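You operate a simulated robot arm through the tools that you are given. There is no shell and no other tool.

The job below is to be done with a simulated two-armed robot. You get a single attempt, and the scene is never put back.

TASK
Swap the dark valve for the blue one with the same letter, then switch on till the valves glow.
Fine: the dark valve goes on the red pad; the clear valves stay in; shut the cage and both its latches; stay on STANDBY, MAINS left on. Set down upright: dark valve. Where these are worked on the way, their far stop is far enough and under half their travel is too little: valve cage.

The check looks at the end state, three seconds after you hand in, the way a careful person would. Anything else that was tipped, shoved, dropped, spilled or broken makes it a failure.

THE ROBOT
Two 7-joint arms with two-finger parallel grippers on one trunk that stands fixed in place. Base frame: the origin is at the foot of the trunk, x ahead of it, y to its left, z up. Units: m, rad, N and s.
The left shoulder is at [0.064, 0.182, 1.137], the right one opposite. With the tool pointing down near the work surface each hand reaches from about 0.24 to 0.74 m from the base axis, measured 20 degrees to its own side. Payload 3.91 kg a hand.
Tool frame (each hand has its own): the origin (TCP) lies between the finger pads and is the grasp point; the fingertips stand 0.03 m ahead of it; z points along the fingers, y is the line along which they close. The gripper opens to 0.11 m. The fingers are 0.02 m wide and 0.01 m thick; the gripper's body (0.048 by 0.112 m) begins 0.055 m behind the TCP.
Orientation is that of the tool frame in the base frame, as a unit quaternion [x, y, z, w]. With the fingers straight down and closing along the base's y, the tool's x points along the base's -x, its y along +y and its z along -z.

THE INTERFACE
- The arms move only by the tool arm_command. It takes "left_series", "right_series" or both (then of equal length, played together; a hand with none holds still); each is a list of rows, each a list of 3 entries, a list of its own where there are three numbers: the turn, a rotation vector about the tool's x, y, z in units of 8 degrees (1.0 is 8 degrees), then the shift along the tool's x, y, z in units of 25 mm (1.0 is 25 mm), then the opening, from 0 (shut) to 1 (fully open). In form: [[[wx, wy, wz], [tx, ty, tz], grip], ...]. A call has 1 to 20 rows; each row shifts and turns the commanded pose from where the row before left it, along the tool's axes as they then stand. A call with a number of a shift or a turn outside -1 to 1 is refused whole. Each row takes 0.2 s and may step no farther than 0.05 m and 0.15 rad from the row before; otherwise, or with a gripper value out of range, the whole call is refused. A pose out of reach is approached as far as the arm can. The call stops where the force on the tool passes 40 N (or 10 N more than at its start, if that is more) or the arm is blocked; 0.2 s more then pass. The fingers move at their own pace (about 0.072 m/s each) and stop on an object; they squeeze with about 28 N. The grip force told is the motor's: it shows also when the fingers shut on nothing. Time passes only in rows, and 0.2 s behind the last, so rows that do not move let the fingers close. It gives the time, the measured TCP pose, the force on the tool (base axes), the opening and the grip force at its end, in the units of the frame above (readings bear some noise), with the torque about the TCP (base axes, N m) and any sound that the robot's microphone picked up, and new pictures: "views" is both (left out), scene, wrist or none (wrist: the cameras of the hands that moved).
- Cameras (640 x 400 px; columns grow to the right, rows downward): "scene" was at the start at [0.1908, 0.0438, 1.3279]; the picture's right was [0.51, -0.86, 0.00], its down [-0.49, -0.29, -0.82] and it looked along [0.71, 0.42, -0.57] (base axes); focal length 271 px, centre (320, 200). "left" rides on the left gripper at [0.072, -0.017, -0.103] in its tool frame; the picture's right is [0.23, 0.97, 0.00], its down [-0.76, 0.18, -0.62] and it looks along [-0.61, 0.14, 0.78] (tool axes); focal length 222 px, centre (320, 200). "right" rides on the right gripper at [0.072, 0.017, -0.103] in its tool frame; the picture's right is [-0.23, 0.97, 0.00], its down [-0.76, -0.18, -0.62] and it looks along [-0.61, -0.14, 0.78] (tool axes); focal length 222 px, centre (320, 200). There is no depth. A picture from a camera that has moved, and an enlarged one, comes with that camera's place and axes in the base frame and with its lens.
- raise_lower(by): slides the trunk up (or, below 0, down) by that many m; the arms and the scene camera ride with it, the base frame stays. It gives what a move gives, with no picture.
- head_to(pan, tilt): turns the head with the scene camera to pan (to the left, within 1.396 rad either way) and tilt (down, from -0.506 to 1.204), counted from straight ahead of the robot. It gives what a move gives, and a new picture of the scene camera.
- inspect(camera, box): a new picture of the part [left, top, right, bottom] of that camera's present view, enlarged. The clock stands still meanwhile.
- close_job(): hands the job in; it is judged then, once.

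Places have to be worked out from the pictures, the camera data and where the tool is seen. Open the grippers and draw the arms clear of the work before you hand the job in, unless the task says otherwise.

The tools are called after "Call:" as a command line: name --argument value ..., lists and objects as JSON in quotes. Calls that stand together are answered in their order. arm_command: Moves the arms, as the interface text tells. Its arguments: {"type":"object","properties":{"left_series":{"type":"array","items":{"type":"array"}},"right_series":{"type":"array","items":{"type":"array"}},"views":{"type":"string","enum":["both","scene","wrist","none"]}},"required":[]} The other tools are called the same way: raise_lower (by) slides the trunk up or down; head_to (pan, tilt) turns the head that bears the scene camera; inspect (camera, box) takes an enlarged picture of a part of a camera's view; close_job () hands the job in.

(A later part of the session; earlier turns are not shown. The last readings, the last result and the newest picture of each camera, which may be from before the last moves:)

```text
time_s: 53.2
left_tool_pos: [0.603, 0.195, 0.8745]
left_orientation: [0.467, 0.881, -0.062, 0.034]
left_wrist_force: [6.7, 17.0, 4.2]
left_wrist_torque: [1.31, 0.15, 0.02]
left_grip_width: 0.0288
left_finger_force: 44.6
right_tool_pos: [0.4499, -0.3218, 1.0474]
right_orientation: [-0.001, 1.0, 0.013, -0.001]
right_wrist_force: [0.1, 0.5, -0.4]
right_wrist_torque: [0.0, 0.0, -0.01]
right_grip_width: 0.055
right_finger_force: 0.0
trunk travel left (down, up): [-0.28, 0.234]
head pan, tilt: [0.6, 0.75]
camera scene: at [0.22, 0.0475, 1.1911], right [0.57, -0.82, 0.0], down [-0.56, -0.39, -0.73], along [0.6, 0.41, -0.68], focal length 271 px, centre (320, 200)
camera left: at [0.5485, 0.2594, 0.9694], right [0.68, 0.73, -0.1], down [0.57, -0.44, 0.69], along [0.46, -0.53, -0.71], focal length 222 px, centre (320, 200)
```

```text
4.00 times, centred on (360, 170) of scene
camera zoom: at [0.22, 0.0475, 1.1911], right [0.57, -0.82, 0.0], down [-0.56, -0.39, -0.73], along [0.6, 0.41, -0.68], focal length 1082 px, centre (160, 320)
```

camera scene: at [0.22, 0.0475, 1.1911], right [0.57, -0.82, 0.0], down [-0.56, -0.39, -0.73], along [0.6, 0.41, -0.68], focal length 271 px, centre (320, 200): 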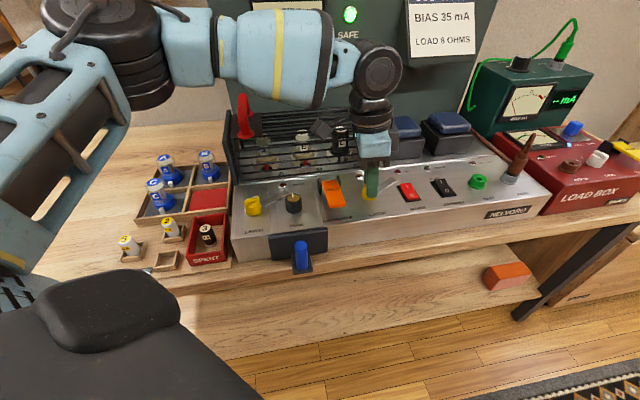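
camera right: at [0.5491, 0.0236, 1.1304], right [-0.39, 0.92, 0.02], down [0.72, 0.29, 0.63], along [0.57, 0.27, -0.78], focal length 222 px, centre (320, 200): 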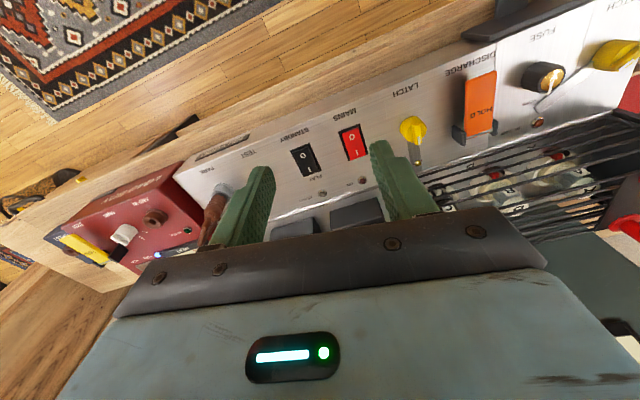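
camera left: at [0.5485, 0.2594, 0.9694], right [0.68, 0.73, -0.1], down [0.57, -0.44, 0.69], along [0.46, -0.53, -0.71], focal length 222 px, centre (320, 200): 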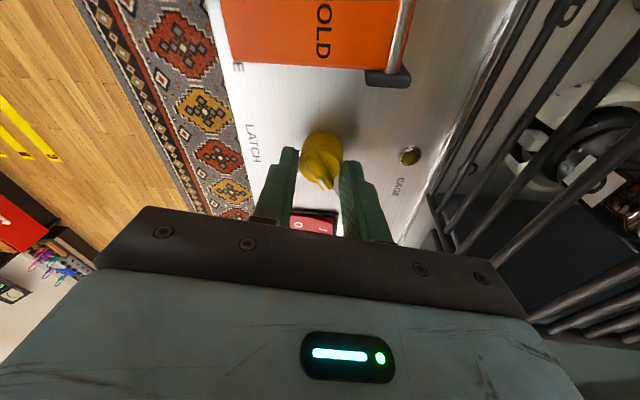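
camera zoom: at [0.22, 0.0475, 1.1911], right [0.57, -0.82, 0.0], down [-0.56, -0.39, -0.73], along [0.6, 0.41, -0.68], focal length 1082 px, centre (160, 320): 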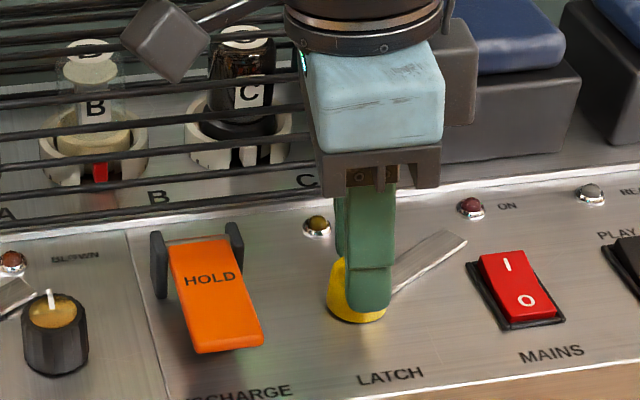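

The right tongue is swung clear of the cage too. I release, rise, and undo the yaw and tilt.

Call:
arm_command --left_series '[[[0, 0, 0], [0, 0, 0], 0.45], [[0, 0, 0], [0, 0, 0], 0.45], [[0, 0, 0], [0, 0, -0.8], 0.45], [[0, 0, 0], [0, 0, -1], 0.5], [[0, 0, 0], [0, 0, -1], 0.5], [[0, 0, 0], [0, 0, -1], 0.5], [[0, 0, 0], [0, 0, -1], 0.5], [[0, 0, -0.875], [0, 0, -0.5], 0.5], [[0, 0, -0.875], [0, 0, 0], 0.5], [[0, 0, -0.875], [0, 0, 0], 0.5], [[0, 0, -0.875], [0, 0, 0], 0.5], [[0, 0, -0.875], [0, 0, 0], 0.5], [[0, 0, -0.875], [0, 0, 0], 0.5], [[0, 0, -0.875], [0, 0, 0], 0.5], [[0, 0, -0.875], [0, 0, 0], 0.5], [[-0.5, 0, 0], [0.2, 0.8, 0], 0.5], [[-0.5, 0, 0], [0.2, 0.8, 0], 0.5], [[0, 0, 0], [0, 0.8, 0], 0.5]]' --views "both"

Call:
inspect --camera "scene" --box '[220, 80, 400, 230]'

```text
time_s: 57.0
left_tool_pos: [0.5918, 0.2723, 1.001]
left_orientation: [-0.001, 1.0, 0.0, 0.0]
left_wrist_force: [0.2, 0.0, -0.6]
left_wrist_torque: [-0.06, 0.02, 0.0]
left_grip_width: 0.0548
left_finger_force: 0.0
right_tool_pos: [0.4494, -0.3225, 1.048]
right_orientation: [-0.001, 1.0, 0.013, 0.001]
right_wrist_force: [0.1, 0.2, -0.2]
right_wrist_torque: [-0.03, 0.01, 0.01]
right_grip_width: 0.055
right_finger_force: 0.0
trunk travel left (down, up): [-0.28, 0.234]
head pan, tilt: [0.6, 0.75]
camera scene: at [0.2195, 0.0463, 1.1912], right [0.57, -0.82, 0.0], down [-0.56, -0.39, -0.73], along [0.6, 0.41, -0.68], focal length 271 px, centre (320, 200)
camera left: at [0.5204, 0.2549, 1.1052], right [-0.23, 0.97, 0.0], down [0.76, 0.18, 0.62], along [0.61, 0.14, -0.78], focal length 222 px, centre (320, 200)
```

scene: 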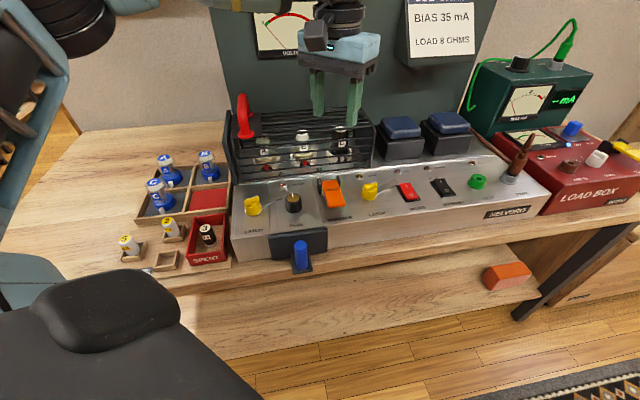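
left: 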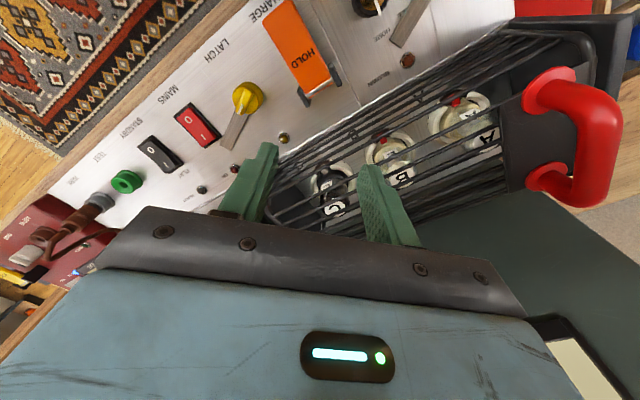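

```text
2.67 times, centred on (310, 155) of scene
camera zoom: at [0.2195, 0.0463, 1.1912], right [0.57, -0.82, 0.0], down [-0.56, -0.39, -0.73], along [0.6, 0.41, -0.68], focal length 722 px, centre (347, 320)
```

zoom: 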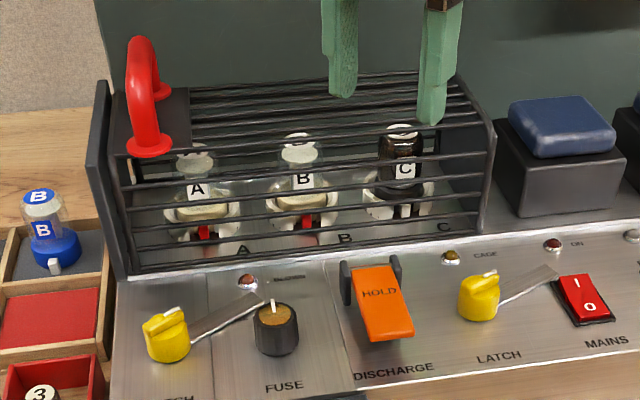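

Both tongues are open. I zoom on the handle to determine its geometry before gripping it.

Call:
inspect --camera "left" --box '[480, 40, 640, 220]'

Call:
inspect --camera "scene" --box '[215, 80, 285, 180]'

```text
2.22 times, centred on (560, 130) of left
camera zoom: at [0.5204, 0.2549, 1.1052], right [-0.23, 0.97, 0.0], down [0.76, 0.18, 0.62], along [0.61, 0.14, -0.78], focal length 494 px, centre (-213, 356)
```

zoom: 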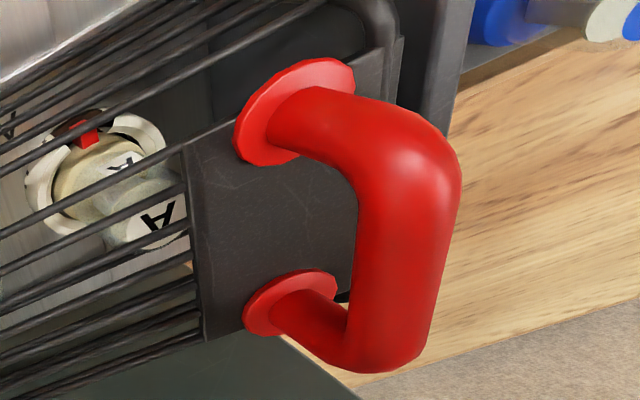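

```text
4.00 times, centred on (250, 130) of scene
camera zoom: at [0.2195, 0.0463, 1.1912], right [0.57, -0.82, 0.0], down [-0.56, -0.39, -0.73], along [0.6, 0.41, -0.68], focal length 1082 px, centre (600, 480)
```

zoom: 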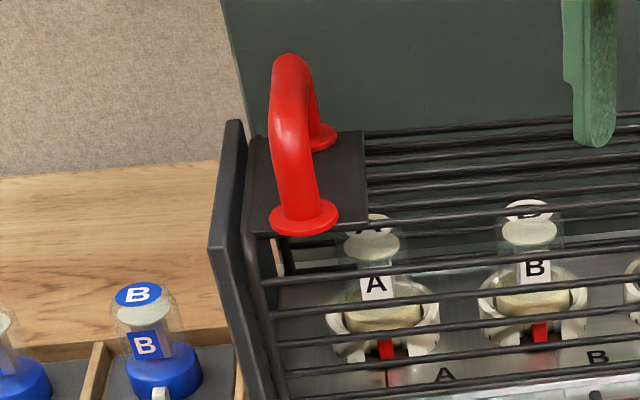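

The handle bar's centre is about (0.543,0.443,0.974), running along the unit's depth. I rise, yaw to 45°, and go over it.

Call:
arm_command --left_series '[[[0, 0, 0], [0, 0, -1], 0.6], [[0, 0, 0], [0, 0, -1], 0.6], [[0, 0, -0.8], [0, 0, -1], 0.6], [[0, 0, -0.8], [0, 0, -1], 0.6], [[0, 0, -0.8], [0, 0, 0], 0.6], [[0, 0, -0.8], [0, 0, 0], 0.6], [[0, 0, -0.8], [0, 0, 0], 0.6], [[0, 0, -0.8], [0, 0, 0], 0.6], [[0, 0, -0.8], [0, 0, 0], 0.6], [[0, 0, 0], [-0.493, 0.886, 0], 0.6], [[0, 0, 0], [-0.493, 0.886, 0], 0.6], [[0, 0, 0], [-0.493, 0.886, 0], 0.6], [[0, 0, 0], [-0.493, 0.886, 0], 0.6], [[0, 0, 0], [-0.493, 0.886, 0], 0.6], [[0, 0, 0], [-0.493, 0.886, 0], 0.6], [[0, 0, 0], [-0.493, 0.886, 0], 0.6], [[0, 0, 0], [0, 0, 0.8], 0.6], [[0, 0, 0], [0, 0, 0], 0.6]]' --views "both"

Call:
inspect --camera "left" --box '[200, 60, 440, 220]'

```text
time_s: 60.8
left_tool_pos: [0.5399, 0.4451, 1.0783]
left_orientation: [-0.383, 0.924, 0.0, 0.0]
left_wrist_force: [-0.6, -0.4, 0.9]
left_wrist_torque: [-0.02, 0.02, 0.0]
left_grip_width: 0.066
left_finger_force: 0.0
left hand out of reach, approached as far as the arm can: row 4
right_tool_pos: [0.4499, -0.3233, 1.0476]
right_orientation: [-0.001, 1.0, 0.012, 0.001]
right_wrist_force: [-0.4, 0.2, -0.4]
right_wrist_torque: [0.03, 0.01, 0.02]
right_grip_width: 0.0549
right_finger_force: 0.0
trunk travel left (down, up): [-0.28, 0.234]
head pan, tilt: [0.6, 0.75]
camera scene: at [0.2194, 0.046, 1.1912], right [0.57, -0.82, 0.0], down [-0.56, -0.39, -0.73], along [0.6, 0.41, -0.68], focal length 271 px, centre (320, 200)
camera left: at [0.5012, 0.3818, 1.1826], right [-0.85, 0.53, 0.0], down [0.41, 0.66, 0.62], along [0.33, 0.53, -0.78], focal length 222 px, centre (320, 200)
```

scene: 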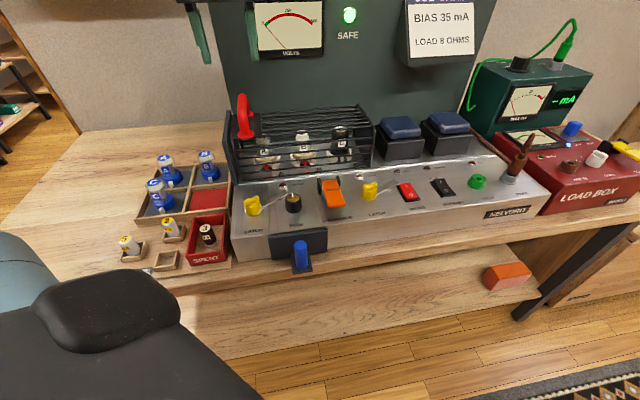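
left: 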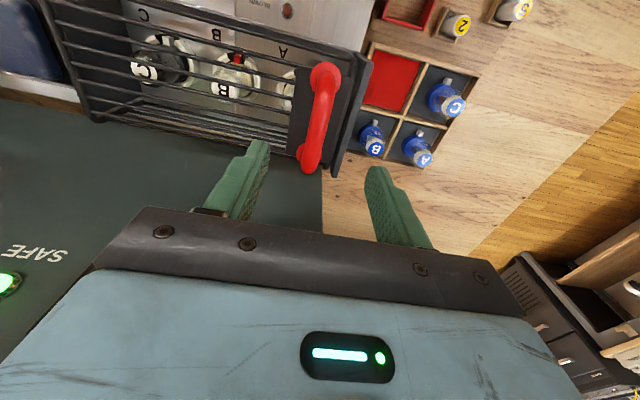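

```text
2.50 times, centred on (320, 140) of left
camera zoom: at [0.5012, 0.3818, 1.1826], right [-0.85, 0.53, 0.0], down [0.41, 0.66, 0.62], along [0.33, 0.53, -0.78], focal length 555 px, centre (320, 350)
```

zoom: 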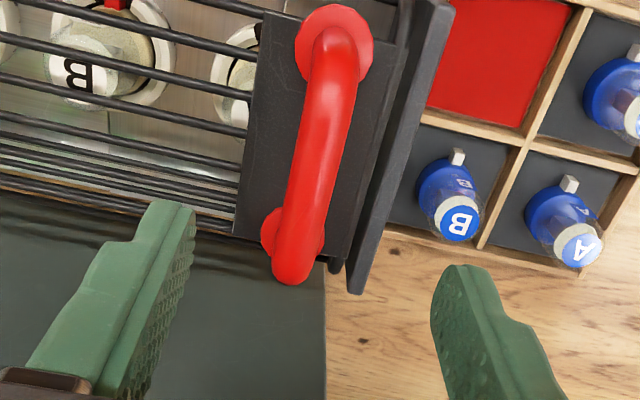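

Aligned: bar mid (0.540,0.442). I see a pivot pin at the back between cage and end plate, so the hinge is along the back. I descend to the bar and close.

Call:
arm_command --left_series '[[[0, 0, 0], [0, 0, 0.86], 0.6], [[0, 0, 0], [0, 0, 0.86], 0.6], [[0, 0, 0], [0, 0, 0.86], 0.6], [[0, 0, 0], [0, 0, 0.86], 0.6], [[0, 0, 0], [0, 0, 0.86], 0.6], [[0, 0, 0], [0, 0, 0], 0], [[0, 0, 0], [0, 0, 0], 0], [[0, 0, 0], [0, 0, 0], 0], [[0, 0, 0], [0, 0, 0], 0]]' --views "wrist"

```text
time_s: 62.8
left_tool_pos: [0.5395, 0.4446, 0.9712]
left_orientation: [-0.383, 0.924, 0.0, 0.0]
left_wrist_force: [0.1, -2.9, -2.6]
left_wrist_torque: [0.27, -0.41, 0.06]
left_grip_width: 0.0177
left_finger_force: 44.7
right_tool_pos: [0.4503, -0.3251, 1.0482]
right_orientation: [-0.001, 1.0, 0.012, 0.0]
right_wrist_force: [0.4, -0.1, 0.5]
right_wrist_torque: [0.0, -0.02, -0.01]
right_grip_width: 0.0551
right_finger_force: 0.0
trunk travel left (down, up): [-0.28, 0.234]
head pan, tilt: [0.6, 0.75]
camera left: at [0.5019, 0.3809, 1.0752], right [-0.85, 0.53, 0.0], down [0.41, 0.66, 0.62], along [0.33, 0.53, -0.78], focal length 222 px, centre (320, 200)
```

left: 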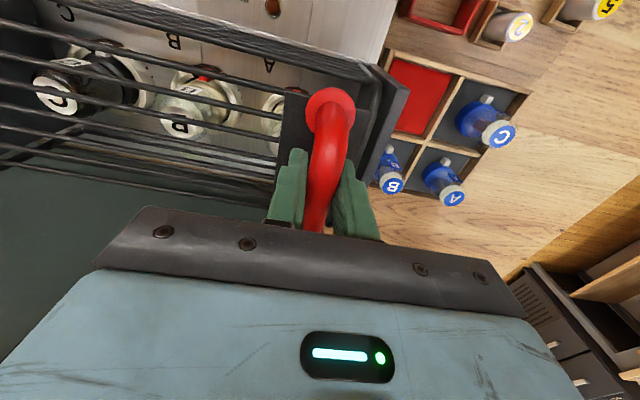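

Gripped the bar firmly (17.7 mm). I nudge it up 6 mm and read the force to learn how the cage pivots.

Call:
arm_command --left_series '[[[0, 0, 0], [0, 0, -0.25], 0], [[0, 0, 0], [0, 0, 0], 0]]' --views "wrist"

```text
time_s: 63.4
left_tool_pos: [0.5419, 0.4451, 0.9741]
left_orientation: [-0.382, 0.924, 0.001, -0.005]
left_wrist_force: [-20.0, 2.5, -16.8]
left_wrist_torque: [1.34, 1.02, -0.01]
left_grip_width: 0.0175
left_finger_force: 45.5
right_tool_pos: [0.4525, -0.3231, 1.0459]
right_orientation: [-0.001, 1.0, 0.013, -0.001]
right_wrist_force: [-0.1, -1.3, -0.3]
right_wrist_torque: [0.04, -0.02, 0.0]
right_grip_width: 0.0552
right_finger_force: 0.1
trunk travel left (down, up): [-0.28, 0.234]
head pan, tilt: [0.6, 0.75]
camera left: at [0.5034, 0.3816, 1.0781], right [-0.85, 0.53, 0.01], down [0.42, 0.66, 0.62], along [0.32, 0.53, -0.79], focal length 222 px, centre (320, 200)
```

left: 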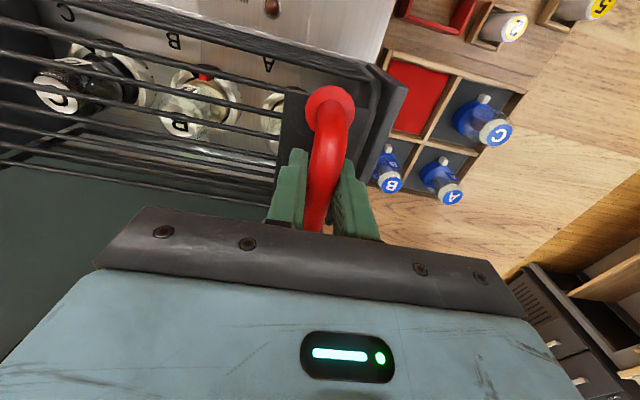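

The force is mixed (pull toward −e_r, −e_f and down). I go back down and probe small motions in other directions to identify how the cage moves.

Call:
arm_command --left_series '[[[0, 0, 0], [0, 0, 0.15], 0], [[0, 0, 0], [0, 0, 0], 0]]' --views "none"

Call:
arm_command --left_series '[[[0, 0, 0], [0, 0.25, 0], 0], [[0, 0, 0], [0, 0, 0], 0]]' --views "none"

```text
time_s: 64.0
left_tool_pos: [0.54, 0.4454, 0.9753]
left_orientation: [-0.383, 0.924, 0.0, 0.0]
left_wrist_force: [-3.0, -6.3, -14.9]
left_wrist_torque: [-0.91, 0.91, 0.02]
left_grip_width: 0.0177
left_finger_force: 45.0
right_tool_pos: [0.451, -0.3228, 1.0483]
right_orientation: [-0.001, 1.0, 0.013, 0.001]
right_wrist_force: [0.1, 0.3, 1.5]
right_wrist_torque: [0.01, 0.01, 0.01]
right_grip_width: 0.0549
right_finger_force: 0.1
trunk travel left (down, up): [-0.28, 0.234]
head pan, tilt: [0.6, 0.75]
```

```text
time_s: 64.7
left_tool_pos: [0.5411, 0.4455, 0.9763]
left_orientation: [-0.381, 0.925, -0.004, 0.005]
left_wrist_force: [19.5, -13.1, -11.5]
left_wrist_torque: [0.15, -0.51, 0.56]
left_grip_width: 0.0177
left_finger_force: 44.8
right_tool_pos: [0.4512, -0.3228, 1.0475]
right_orientation: [-0.001, 1.0, 0.014, -0.001]
right_wrist_force: [-0.2, -0.8, -0.3]
right_wrist_torque: [-0.02, 0.03, -0.04]
right_grip_width: 0.055
right_finger_force: 0.0
trunk travel left (down, up): [-0.28, 0.234]
head pan, tilt: [0.6, 0.75]
stopped in row 2 (left hand): the force on the tool passed its limit at 41 N (the readings are from after the stop); the commanded pose is now the measured one
```

Sideways is blocked, and the settled reading (torque about the left-right axis, load downward) fits a hinge along the back. I estimate the hinge ~0.105 m behind and ~0.107 m below the bar, and try a 10° arc back-and-up.

Call:
arm_command --left_series '[[[0, 0, 0], [-0.2, 0, -0.18], 0], [[0, 0, 0], [-0.2, 0, -0.17], 0], [[0, 0, 0], [-0.2, 0, -0.16], 0], [[0, 0, 0], [0, 0, 0], 0]]' --views "both"

Call:
inspect --camera "scene" --box '[220, 80, 400, 230]'

```text
time_s: 65.1
left_tool_pos: [0.5415, 0.446, 0.9752]
left_orientation: [-0.38, 0.925, -0.005, -0.002]
left_wrist_force: [11.5, -11.4, -7.4]
left_wrist_torque: [0.09, -0.5, 0.78]
left_grip_width: 0.0178
left_finger_force: 44.6
right_tool_pos: [0.4519, -0.3231, 1.0483]
right_orientation: [-0.001, 1.0, 0.013, 0.001]
right_wrist_force: [0.0, -0.3, -0.3]
right_wrist_torque: [-0.02, -0.03, -0.01]
right_grip_width: 0.055
right_finger_force: 0.1
trunk travel left (down, up): [-0.28, 0.234]
head pan, tilt: [0.6, 0.75]
stopped in row 2 (left hand): the force on the tool passed its limit at 44 N (the readings are from after the stop); the commanded pose is now the measured one
camera scene: at [0.2211, 0.0458, 1.191], right [0.57, -0.82, 0.0], down [-0.56, -0.39, -0.73], along [0.6, 0.41, -0.68], focal length 271 px, centre (320, 200)
camera left: at [0.5023, 0.3833, 1.0793], right [-0.85, 0.53, -0.01], down [0.42, 0.67, 0.62], along [0.33, 0.52, -0.79], focal length 222 px, centre (320, 200)
```

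scene: 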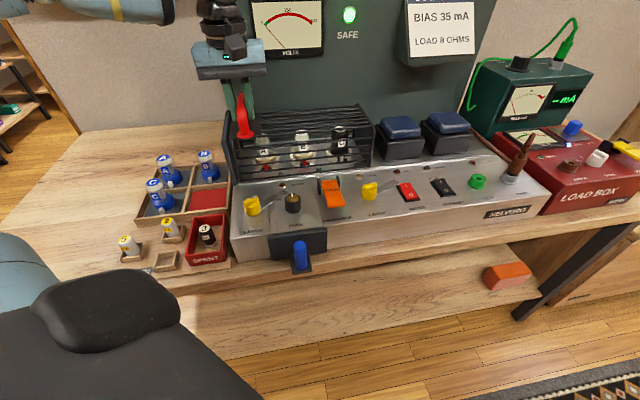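
left: 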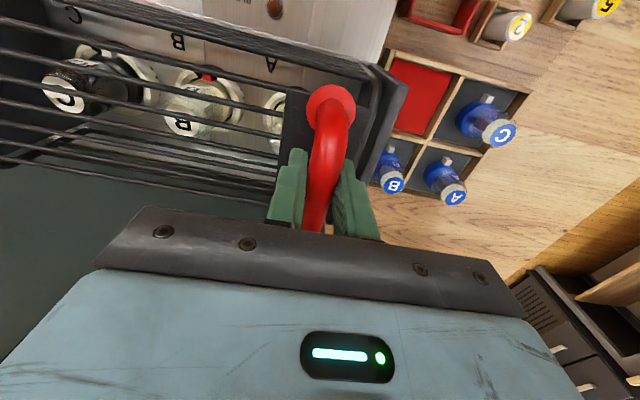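

```text
2.67 times, centred on (310, 155) of scene
camera zoom: at [0.2211, 0.0458, 1.191], right [0.57, -0.82, 0.0], down [-0.56, -0.39, -0.73], along [0.6, 0.41, -0.68], focal length 722 px, centre (347, 320)
```

zoom: 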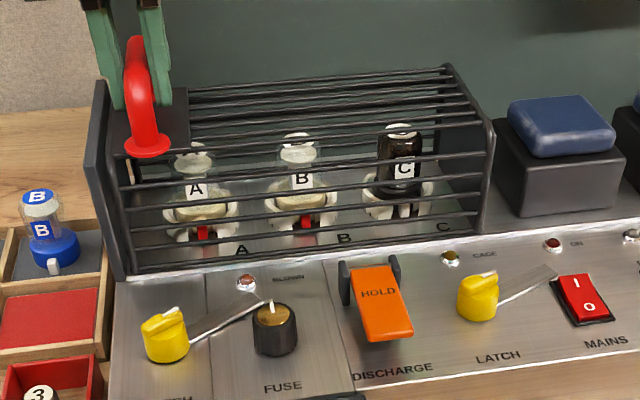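

The cage did shift slightly. To learn the hinge I compare close-ups: first with the present slightly lifted state, then after returning to the closed pose.

Call:
inspect --camera "scene" --box '[310, 95, 390, 180]'

Call:
inspect --camera "scene" --box '[220, 95, 300, 180]'

Call:
arm_command --left_series '[[[0, 0, 0], [0, 0, 0.2], 0], [[0, 0, 0], [0, 0, 0], 0.3], [[0, 0, 0], [0, 0, 0], 0.3], [[0, 0, 0], [0, 0, 0], 0.3]]' --views "none"

Call:
inspect --camera "scene" --box '[310, 95, 390, 180]'

Call:
inspect --camera "scene" --box '[220, 95, 300, 180]'

```text
4.71 times, centred on (350, 138) of scene
camera zoom: at [0.2211, 0.0458, 1.191], right [0.57, -0.82, 0.0], down [-0.56, -0.39, -0.73], along [0.6, 0.41, -0.68], focal length 1274 px, centre (179, 494)
```

zoom: 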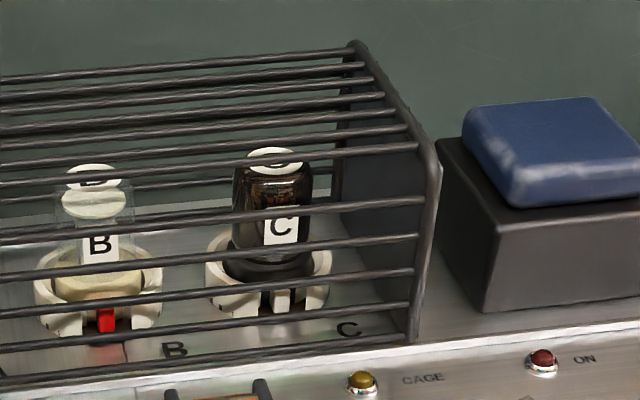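

```text
4.71 times, centred on (260, 138) of scene
camera zoom: at [0.2211, 0.0458, 1.191], right [0.57, -0.82, 0.0], down [-0.56, -0.39, -0.73], along [0.6, 0.41, -0.68], focal length 1274 px, centre (602, 494)
```

zoom: 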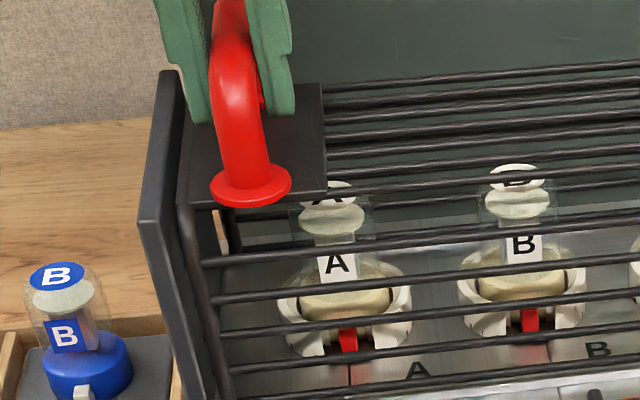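

```text
time_s: 66.1
left_tool_pos: [0.54, 0.4479, 0.9713]
left_orientation: [-0.38, 0.925, -0.004, -0.003]
left_wrist_force: [0.6, 0.5, 0.4]
left_wrist_torque: [-0.01, 0.02, -0.04]
left_grip_width: 0.0328
left_finger_force: 0.0
right_tool_pos: [0.4495, -0.3236, 1.0487]
right_orientation: [-0.001, 1.0, 0.013, 0.001]
right_wrist_force: [0.7, 0.3, -0.4]
right_wrist_torque: [-0.02, -0.02, -0.01]
right_grip_width: 0.0552
right_finger_force: 0.1
trunk travel left (down, up): [-0.28, 0.234]
head pan, tilt: [0.6, 0.75]
```

```text
4.71 times, centred on (350, 138) of scene
camera zoom: at [0.2197, 0.0459, 1.1912], right [0.57, -0.82, 0.0], down [-0.56, -0.39, -0.73], along [0.6, 0.41, -0.68], focal length 1274 px, centre (179, 494)
```

zoom: 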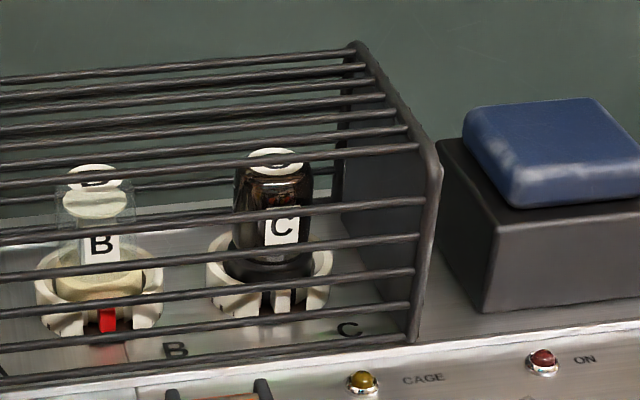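

```text
4.71 times, centred on (260, 138) of scene
camera zoom: at [0.2197, 0.0459, 1.1912], right [0.57, -0.82, 0.0], down [-0.56, -0.39, -0.73], along [0.6, 0.41, -0.68], focal length 1274 px, centre (602, 494)
```

zoom: 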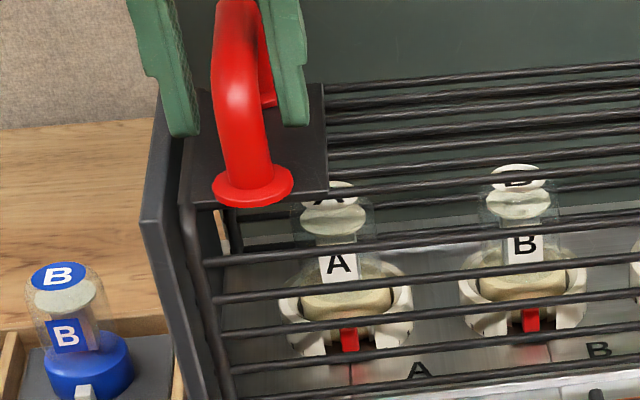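

No visible cage motion: the fingers slipped up the bar by ~4 mm at about 17–25 N. I re-grip lower on the bar and lift again slowly while watching the cage's right corner for motion.

Call:
arm_command --left_series '[[[0, 0, 0], [0, 0, 0.3], 0.3], [[0, 0, 0], [0, 0, 0], 0], [[0, 0, 0], [0, 0, 0], 0], [[0, 0, 0], [0, 0, 0], 0], [[0, 0, 0], [0, 0, -0.15], 0], [[0, 0, 0], [0, 0, -0.15], 0], [[0, 0, 0], [0, 0, -0.15], 0]]' --views "wrist"

Call:
inspect --camera "scene" --box '[310, 95, 390, 180]'

Call:
inspect --camera "scene" --box '[220, 95, 300, 180]'

```text
time_s: 67.5
left_tool_pos: [0.5424, 0.446, 0.9644]
left_orientation: [-0.379, 0.925, -0.004, -0.007]
left_wrist_force: [18.8, -7.9, -11.0]
left_wrist_torque: [0.09, -0.12, 0.51]
left_grip_width: 0.0178
left_finger_force: 45.0
right_tool_pos: [0.4524, -0.3234, 1.0457]
right_orientation: [-0.001, 1.0, 0.014, 0.0]
right_wrist_force: [-0.5, -0.6, -0.7]
right_wrist_torque: [-0.03, -0.03, 0.0]
right_grip_width: 0.0548
right_finger_force: 0.0
trunk travel left (down, up): [-0.28, 0.234]
head pan, tilt: [0.6, 0.75]
stopped in row 6 (left hand): the force on the tool passed its limit at 43 N (the readings are from after the stop); the commanded pose is now the measured one
camera left: at [0.5029, 0.3832, 1.069], right [-0.85, 0.53, 0.0], down [0.42, 0.67, 0.61], along [0.33, 0.52, -0.79], focal length 222 px, centre (320, 200)
```

left: 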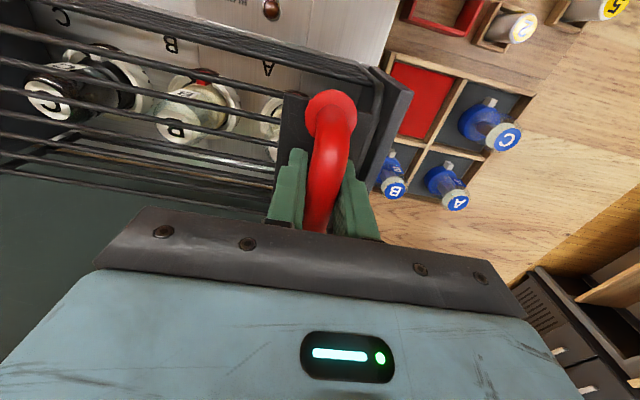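

```text
4.71 times, centred on (350, 138) of scene
camera zoom: at [0.2222, 0.0462, 1.1907], right [0.57, -0.82, 0.0], down [-0.56, -0.39, -0.73], along [0.6, 0.41, -0.68], focal length 1274 px, centre (179, 494)
```

zoom: 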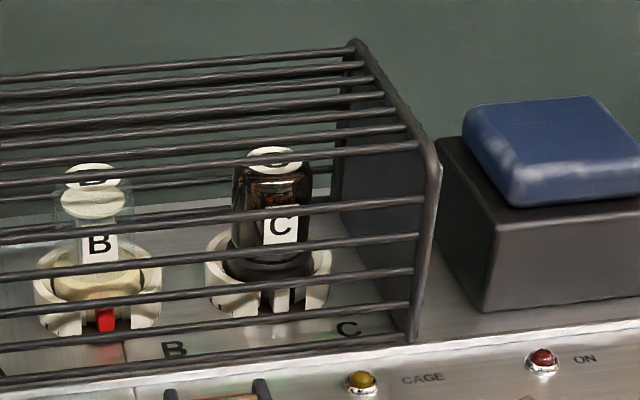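

```text
4.71 times, centred on (260, 138) of scene
camera zoom: at [0.2222, 0.0462, 1.1907], right [0.57, -0.82, 0.0], down [-0.56, -0.39, -0.73], along [0.6, 0.41, -0.68], focal length 1274 px, centre (602, 494)
```

zoom: 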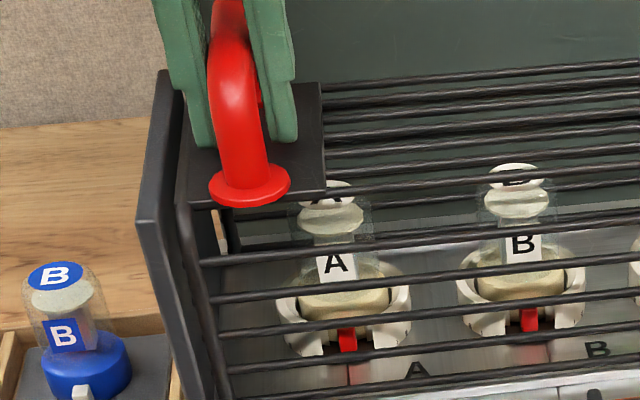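

Even at 43 N nothing moves, so the cage is likely still held: the latches probably need to be turned further. I release, go back to the left latch with the yaw matching its present tongue, and grip it.

Call:
arm_command --left_series '[[[0, 0, 0], [0, 0, 0], 0.5], [[0, 0, 0], [0, 0, 0], 0.5], [[0, 0, 0], [0, 0, -1], 0.5], [[0, 0, 0], [0, 0, -1], 0.5], [[0, 0, 0], [0, 0, -1], 0.5], [[0, 0, 0], [0.92, 0, -0.2], 0.5], [[0, 0, 0], [0.92, 0, 0], 0.5], [[0, 0, 0], [0.92, 0, 0], 0.5], [[0, 0, 0], [0.92, 0, 0], 0.5], [[0, 0, 0], [0.92, 0, 0], 0.5], [[0, 0, 0], [0.92, 0, 0], 0.5], [[0, 0, 0.9], [0, 0, 0], 0.5], [[0, 0, 0.9], [0, 0, 0], 0.5], [[0, 0, 0.9], [0, 0, 0], 0.5], [[0, 0, 0.9], [0, 0, 0], 0.5], [[0, 0, 0.9], [0, 0, 0], 0.5], [[0, 0, 0.9], [0, 0, 0], 0.5], [[0, 0, 0.9], [0, 0, 0], 0.5], [[0, 0, 0.9], [0, 0, 0], 0.5]]' --views "both"

Call:
inspect --camera "left" --box '[200, 20, 420, 180]'

```text
time_s: 71.5
left_tool_pos: [0.4405, 0.3504, 1.0493]
left_orientation: [0.114, 0.993, -0.006, -0.004]
left_wrist_force: [-0.2, -0.4, 0.0]
left_wrist_torque: [0.01, -0.01, -0.02]
left_grip_width: 0.0551
left_finger_force: 0.1
right_tool_pos: [0.4507, -0.3238, 1.0486]
right_orientation: [-0.001, 1.0, 0.013, 0.002]
right_wrist_force: [-0.2, 0.5, -0.1]
right_wrist_torque: [0.02, 0.01, -0.02]
right_grip_width: 0.0554
right_finger_force: 0.1
trunk travel left (down, up): [-0.28, 0.234]
head pan, tilt: [0.6, 0.75]
camera scene: at [0.2196, 0.046, 1.1912], right [0.57, -0.82, 0.0], down [-0.56, -0.39, -0.73], along [0.6, 0.41, -0.68], focal length 271 px, centre (320, 200)
camera left: at [0.3675, 0.3507, 1.1526], right [0.0, 1.0, -0.01], down [0.79, 0.01, 0.61], along [0.61, -0.01, -0.79], focal length 222 px, centre (320, 200)
```

scene: 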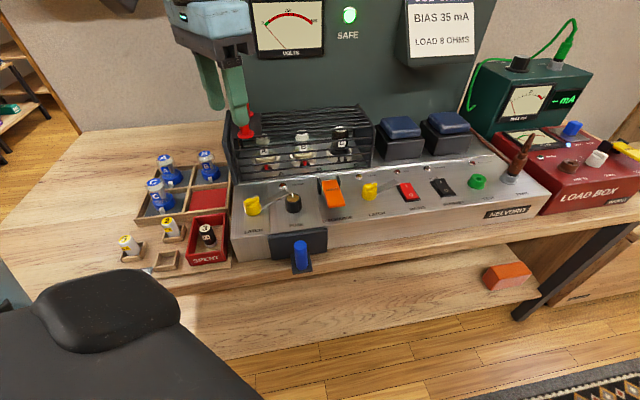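
left: 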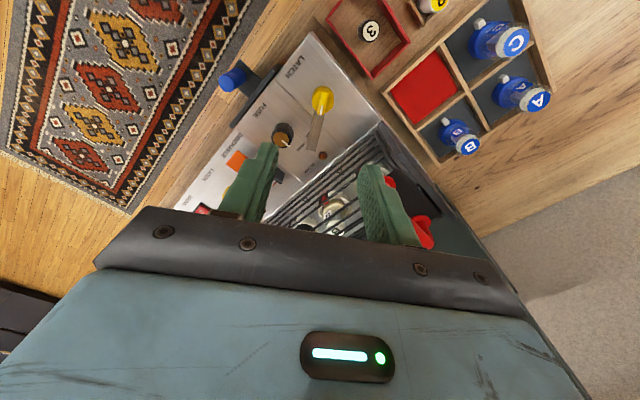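

```text
2.50 times, centred on (310, 100) of left
camera zoom: at [0.3675, 0.3507, 1.1526], right [0.0, 1.0, -0.01], down [0.79, 0.01, 0.61], along [0.61, -0.01, -0.79], focal length 555 px, centre (345, 450)
```

zoom: 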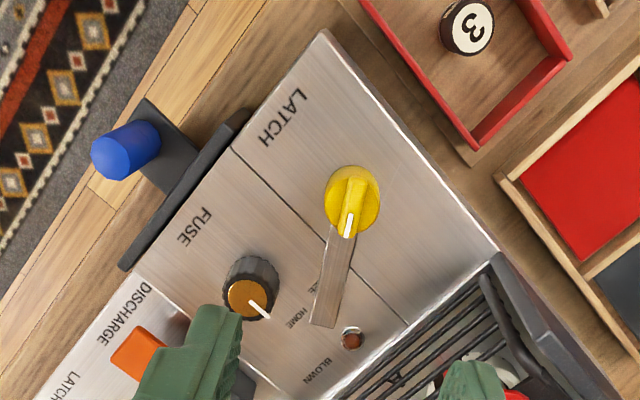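

The left tongue still has room to turn further. I descend, grip and turn it clockwise another ~14°, watching the torque.

Call:
arm_command --left_series '[[[0, 0, 0], [-0.1, 0, 0.99], 0.5], [[0, 0, 0], [0, 0, 0.99], 0.5], [[0, 0, 0], [0, 0, 0.99], 0.5], [[0, 0, 0], [0, 0, 0.99], 0.5], [[0, 0, 0], [0, 0, 0.99], 0.5], [[0, 0, 0], [0, 0, 0.99], 0.5], [[0, 0, 0], [0, 0, 0.99], 0.5], [[0, 0, 0], [0, 0, 0], 0], [[0, 0, 0], [0, 0, 0], 0], [[0, 0, 0], [0, 0, 0], 0]]' --views "none"

Call:
arm_command --left_series '[[[0, 0, 0.45], [0, 0, 0], 0], [[0, 0, 0.45], [0, 0, 0], 0], [[0, 0, 0.45], [0, 0, 0], 0], [[0, 0, 0.45], [0, 0, 0], 0]]' --views "wrist"

Call:
inspect --camera "scene" --box '[225, 160, 345, 240]'

```text
time_s: 73.7
left_tool_pos: [0.4413, 0.3516, 0.8736]
left_orientation: [0.112, 0.994, -0.006, -0.004]
left_wrist_force: [8.4, 32.8, 8.4]
left_wrist_torque: [1.21, 0.48, 0.07]
left_grip_width: 0.0283
left_finger_force: 45.2
right_tool_pos: [0.4499, -0.3206, 1.0486]
right_orientation: [-0.001, 1.0, 0.012, 0.0]
right_wrist_force: [-0.5, 0.8, -0.3]
right_wrist_torque: [0.02, 0.02, -0.01]
right_grip_width: 0.0548
right_finger_force: 0.1
trunk travel left (down, up): [-0.28, 0.234]
head pan, tilt: [0.6, 0.75]
```

```text
time_s: 74.7
left_tool_pos: [0.4418, 0.3531, 0.8729]
left_orientation: [0.237, 0.972, -0.004, -0.004]
left_wrist_force: [6.2, 37.7, 6.0]
left_wrist_torque: [1.5, 0.4, 0.05]
left_grip_width: 0.0286
left_finger_force: 45.2
right_tool_pos: [0.4502, -0.3202, 1.0491]
right_orientation: [-0.001, 1.0, 0.012, -0.001]
right_wrist_force: [0.1, 0.3, -0.5]
right_wrist_torque: [0.0, 0.01, 0.01]
right_grip_width: 0.055
right_finger_force: 0.1
trunk travel left (down, up): [-0.28, 0.234]
head pan, tilt: [0.6, 0.75]
camera left: at [0.3714, 0.3708, 0.9778], right [0.25, 0.97, -0.01], down [0.76, -0.19, 0.62], along [0.6, -0.16, -0.79], focal length 222 px, centre (320, 200)
```

left: 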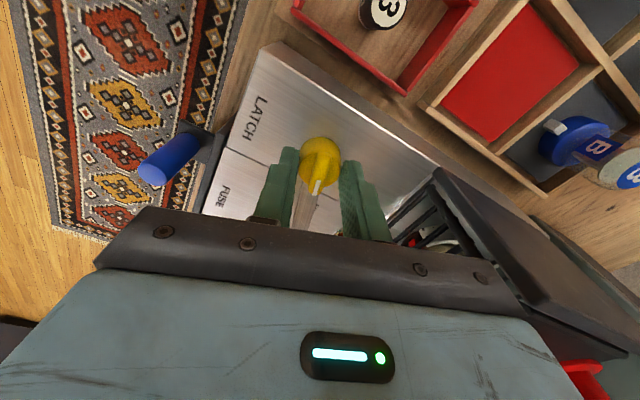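

```text
5.00 times, centred on (285, 200) of scene
camera zoom: at [0.22, 0.0496, 1.191], right [0.57, -0.82, 0.0], down [-0.56, -0.39, -0.73], along [0.6, 0.41, -0.68], focal length 1353 px, centre (495, 200)
```

zoom: 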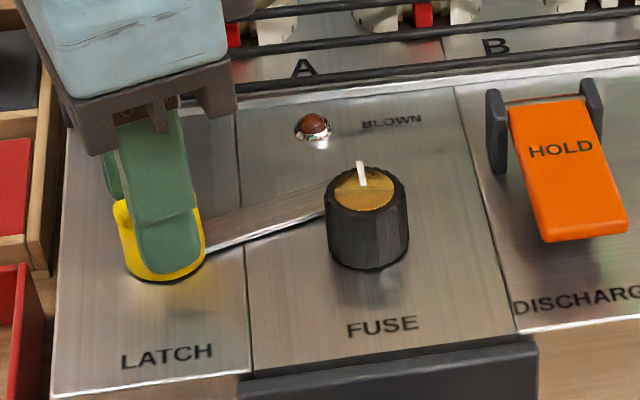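

No resisting torque yet. I continue a further ~14° (easing the side load) to look for a stop.

Call:
arm_command --left_series '[[[0, 0, 0], [0, 0.15, 0], 0], [[0, 0, 0.45], [0, 0, 0], 0], [[0, 0, 0.45], [0, 0, 0], 0], [[0, 0, 0.45], [0, 0, 0], 0], [[0, 0, 0.45], [0, 0, 0], 0]]' --views "wrist"

Call:
inspect --camera "scene" --box '[225, 160, 345, 240]'

```text
time_s: 75.8
left_tool_pos: [0.4439, 0.3531, 0.8742]
left_orientation: [0.358, 0.934, -0.008, -0.004]
left_wrist_force: [-0.8, 19.5, 1.1]
left_wrist_torque: [1.27, 0.77, 0.0]
left_grip_width: 0.0286
left_finger_force: 45.0
right_tool_pos: [0.4501, -0.3217, 1.0498]
right_orientation: [-0.001, 1.0, 0.013, 0.001]
right_wrist_force: [-0.5, 0.6, 0.3]
right_wrist_torque: [-0.01, -0.01, 0.01]
right_grip_width: 0.0549
right_finger_force: 0.1
trunk travel left (down, up): [-0.28, 0.234]
head pan, tilt: [0.6, 0.75]
camera left: at [0.379, 0.3891, 0.9777], right [0.48, 0.88, -0.02], down [0.69, -0.37, 0.62], along [0.54, -0.31, -0.78], focal length 222 px, centre (320, 200)
```

left: 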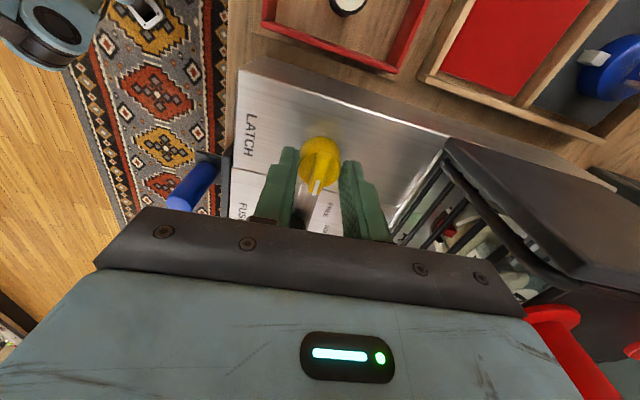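

```text
5.00 times, centred on (285, 200) of scene
camera zoom: at [0.2195, 0.0479, 1.1911], right [0.57, -0.82, 0.0], down [-0.56, -0.39, -0.73], along [0.6, 0.41, -0.68], focal length 1353 px, centre (495, 200)
```

zoom: 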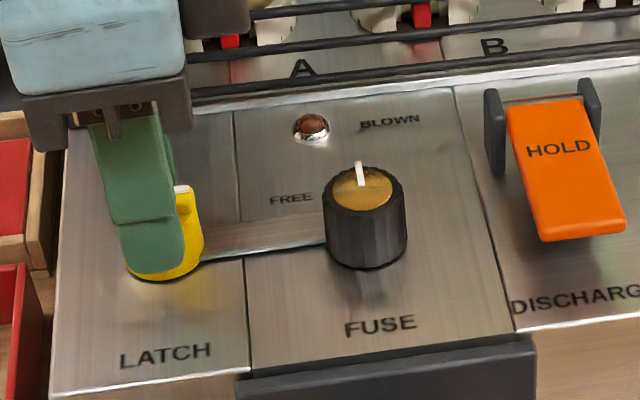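

It's at about 87° with no obstruction. I turn a little more to find the stop, then release.

Call:
arm_command --left_series '[[[0, 0, 0.4], [0, 0, 0], 0], [[0, 0, 0.4], [0, 0, 0], 0], [[0, 0, 0.4], [0, 0, 0], 0], [[0, 0, 0], [0, 0, 0], 0]]' --views "none"

Call:
inspect --camera "scene" --box '[225, 160, 345, 240]'

```text
time_s: 76.8
left_tool_pos: [0.4449, 0.3513, 0.8749]
left_orientation: [0.433, 0.901, -0.009, 0.0]
left_wrist_force: [3.5, 10.2, -4.8]
left_wrist_torque: [0.02, -0.4, 0.24]
left_grip_width: 0.0281
left_finger_force: 45.1
right_tool_pos: [0.4511, -0.3229, 1.0489]
right_orientation: [-0.001, 1.0, 0.014, 0.0]
right_wrist_force: [0.3, -0.5, 0.2]
right_wrist_torque: [-0.04, 0.01, 0.02]
right_grip_width: 0.0552
right_finger_force: 0.0
trunk travel left (down, up): [-0.28, 0.234]
head pan, tilt: [0.6, 0.75]
```

```text
5.00 times, centred on (285, 200) of scene
camera zoom: at [0.2202, 0.0473, 1.191], right [0.57, -0.82, 0.0], down [-0.56, -0.39, -0.73], along [0.6, 0.41, -0.68], focal length 1353 px, centre (495, 200)
```

zoom: 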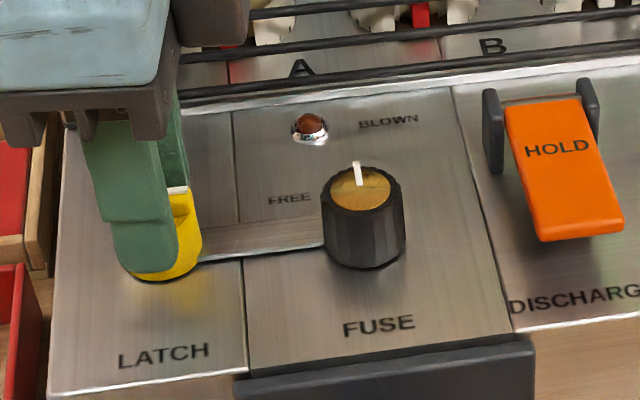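

The left latch is at its 90° stop. I release it, rise, and go to the right latch again (yaw ~11°, 8° tilt).

Call:
arm_command --left_series '[[[0, 0, 0], [0, 0, 0], 0.45], [[0, 0, 0], [0, 0, 0], 0.45], [[0, 0, 0], [0, 0, -1], 0.45], [[0, 0, 0], [0, 0, -1], 0.5], [[0, 0, 0], [0, 0, -1], 0.5], [[0, 0, 0], [0, 0, -1], 0.5], [[0, 0, -0.84], [0, 0, -1], 0.5], [[0, 0, -0.84], [0, 0, 0], 0.5], [[0, 0, -0.84], [0, 0, 0], 0.5], [[0, 0, -0.84], [0, 0, 0], 0.5], [[0, 0, -0.84], [0, 0, 0], 0.5], [[0, 0, -0.84], [0, 0, 0], 0.5], [[0.5, 0, 0], [0, 0, 0], 0.5], [[0.5, 0, 0], [0, 0, 0], 0.5], [[0, 0, 0], [0, 0, 0], 0.5]]' --views "none"

Call:
arm_command --left_series '[[[0, 0, 0], [-0.924, -0.495, 0], 0.5], [[0, 0, 0], [-0.924, -0.495, 0], 0.5], [[0, 0, 0], [-0.924, -0.495, 0], 0.5], [[0, 0, 0], [-0.924, -0.495, 0], 0.5], [[0, 0, 0], [-0.924, -0.495, 0], 0.5], [[0, 0, 0], [-0.924, -0.495, 0], 0.5], [[0, 0, 0], [-0.924, -0.495, 0], 0.5], [[0, 0, 0], [-0.924, -0.495, 0], 0.5], [[0, 0, 0], [0, 0, 0], 0.5]]' --views "wrist"

Call:
inspect --camera "left" --box '[200, 20, 420, 180]'

```text
time_s: 80.0
left_tool_pos: [0.4445, 0.3524, 1.0003]
left_orientation: [0.095, 0.992, -0.076, -0.012]
left_wrist_force: [-1.3, 0.1, -0.8]
left_wrist_torque: [-0.01, -0.02, 0.01]
left_grip_width: 0.055
left_finger_force: 0.1
right_tool_pos: [0.4498, -0.3242, 1.0479]
right_orientation: [-0.001, 1.0, 0.015, 0.001]
right_wrist_force: [0.4, -0.1, -1.2]
right_wrist_torque: [0.03, 0.04, -0.04]
right_grip_width: 0.0551
right_finger_force: 0.1
trunk travel left (down, up): [-0.28, 0.234]
head pan, tilt: [0.6, 0.75]
```

```text
time_s: 82.0
left_tool_pos: [0.6063, 0.2251, 1.015]
left_orientation: [0.093, 0.993, -0.076, -0.011]
left_wrist_force: [-0.3, -0.3, 0.7]
left_wrist_torque: [0.01, -0.03, -0.03]
left_grip_width: 0.0552
left_finger_force: 0.0
left hand out of reach, approached as far as the arm can: row 8
right_tool_pos: [0.4479, -0.3233, 1.049]
right_orientation: [-0.002, 1.0, 0.014, 0.002]
right_wrist_force: [-0.7, -0.1, 0.2]
right_wrist_torque: [0.0, 0.0, 0.0]
right_grip_width: 0.0549
right_finger_force: 0.1
trunk travel left (down, up): [-0.28, 0.234]
head pan, tilt: [0.6, 0.75]
camera left: at [0.5359, 0.2367, 1.1196], right [-0.04, 0.99, -0.15], down [0.8, 0.12, 0.58], along [0.6, -0.09, -0.8], focal length 222 px, centre (320, 200)
```

left: 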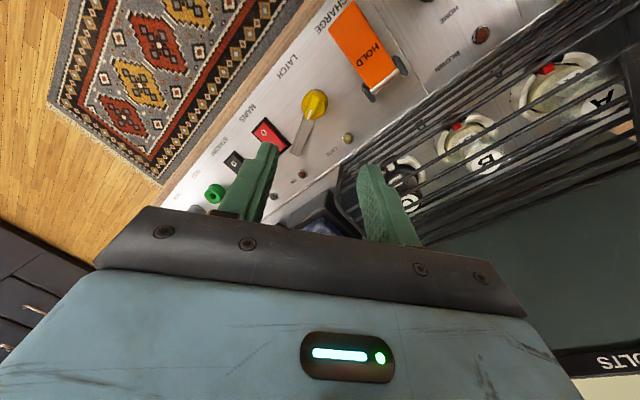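

```text
2.50 times, centred on (310, 100) of left
camera zoom: at [0.5359, 0.2367, 1.1196], right [-0.04, 0.99, -0.15], down [0.8, 0.12, 0.58], along [0.6, -0.09, -0.8], focal length 555 px, centre (345, 450)
```

zoom: 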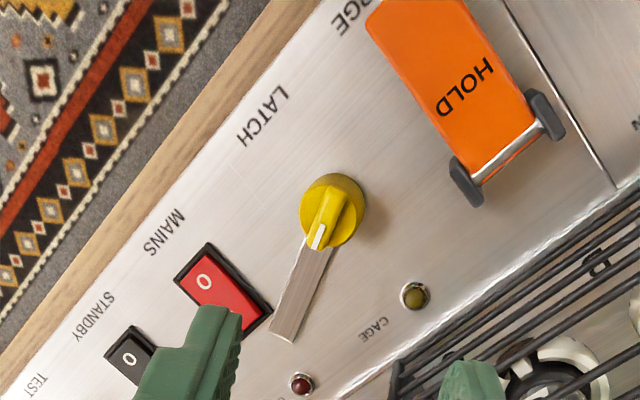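

Call:
arm_command --left_series '[[[0, 0, 0], [-0.11, 0, 0.95], 0.5], [[0, 0, 0], [0, 0, 0.95], 0.5], [[0, 0, 0], [0, 0, 0.95], 0.5], [[0, 0, 0], [0, -0.18, 0.95], 0.5], [[0, 0, 0], [0, 0, 0.95], 0.5], [[0, 0, 0], [0, 0, 0.95], 0.5], [[0, 0, 0], [0, 0, 0], 0], [[0, 0, 0], [0, 0, 0], 0], [[0, 0, 0], [0, 0, 0], 0]]' --views "wrist"

Call:
arm_command --left_series '[[[0, 0, 0.5], [0, 0, 0], 0], [[0, 0, 0.5], [0, 0, 0], 0], [[0, 0, 0.5], [0, 0, 0], 0], [[0, 0, 0.5], [0, 0, 0], 0]]' --views "none"

Call:
inspect --camera "scene" --box '[300, 140, 420, 220]'

```text
time_s: 84.0
left_tool_pos: [0.6033, 0.1967, 0.8718]
left_orientation: [0.097, 0.992, -0.076, -0.011]
left_wrist_force: [-3.7, -15.4, -5.4]
left_wrist_torque: [-0.1, -0.65, 0.02]
left_grip_width: 0.0287
left_finger_force: 44.8
right_tool_pos: [0.4497, -0.3243, 1.0481]
right_orientation: [-0.001, 1.0, 0.014, 0.001]
right_wrist_force: [0.1, -0.5, 0.4]
right_wrist_torque: [-0.01, 0.01, 0.0]
right_grip_width: 0.0549
right_finger_force: 0.0
trunk travel left (down, up): [-0.28, 0.234]
head pan, tilt: [0.6, 0.75]
camera left: at [0.5336, 0.2091, 0.9777], right [-0.04, 0.99, -0.15], down [0.8, 0.12, 0.58], along [0.59, -0.1, -0.8], focal length 222 px, centre (320, 200)
```

left: 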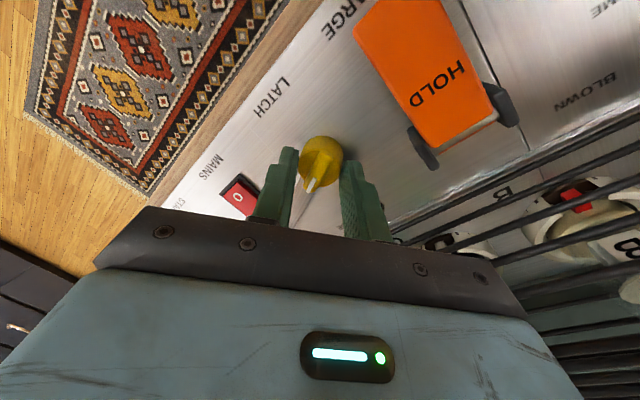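

```text
time_s: 85.0
left_tool_pos: [0.6024, 0.197, 0.874]
left_orientation: [0.234, 0.969, -0.077, -0.002]
left_wrist_force: [-6.1, -24.3, -3.3]
left_wrist_torque: [0.21, 0.94, -0.02]
left_grip_width: 0.0284
left_finger_force: 44.6
right_tool_pos: [0.4486, -0.3262, 1.0468]
right_orientation: [-0.001, 1.0, 0.015, 0.001]
right_wrist_force: [0.0, 0.3, 0.8]
right_wrist_torque: [0.02, 0.02, 0.01]
right_grip_width: 0.0552
right_finger_force: 0.0
trunk travel left (down, up): [-0.28, 0.234]
head pan, tilt: [0.6, 0.75]
```

```text
5.00 times, centred on (360, 180) of scene
camera zoom: at [0.2194, 0.0436, 1.1913], right [0.57, -0.82, 0.0], down [-0.56, -0.38, -0.73], along [0.6, 0.41, -0.68], focal length 1353 px, centre (120, 300)
```

zoom: 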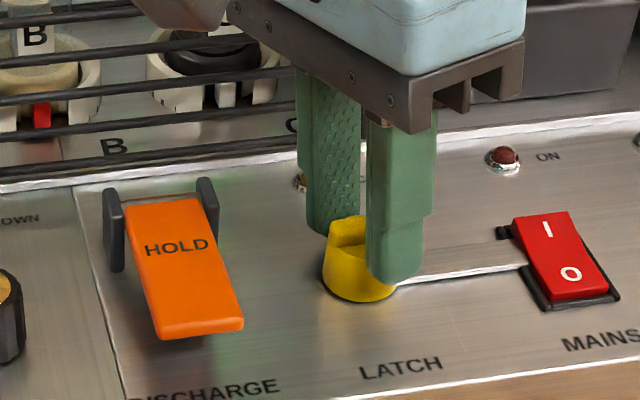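

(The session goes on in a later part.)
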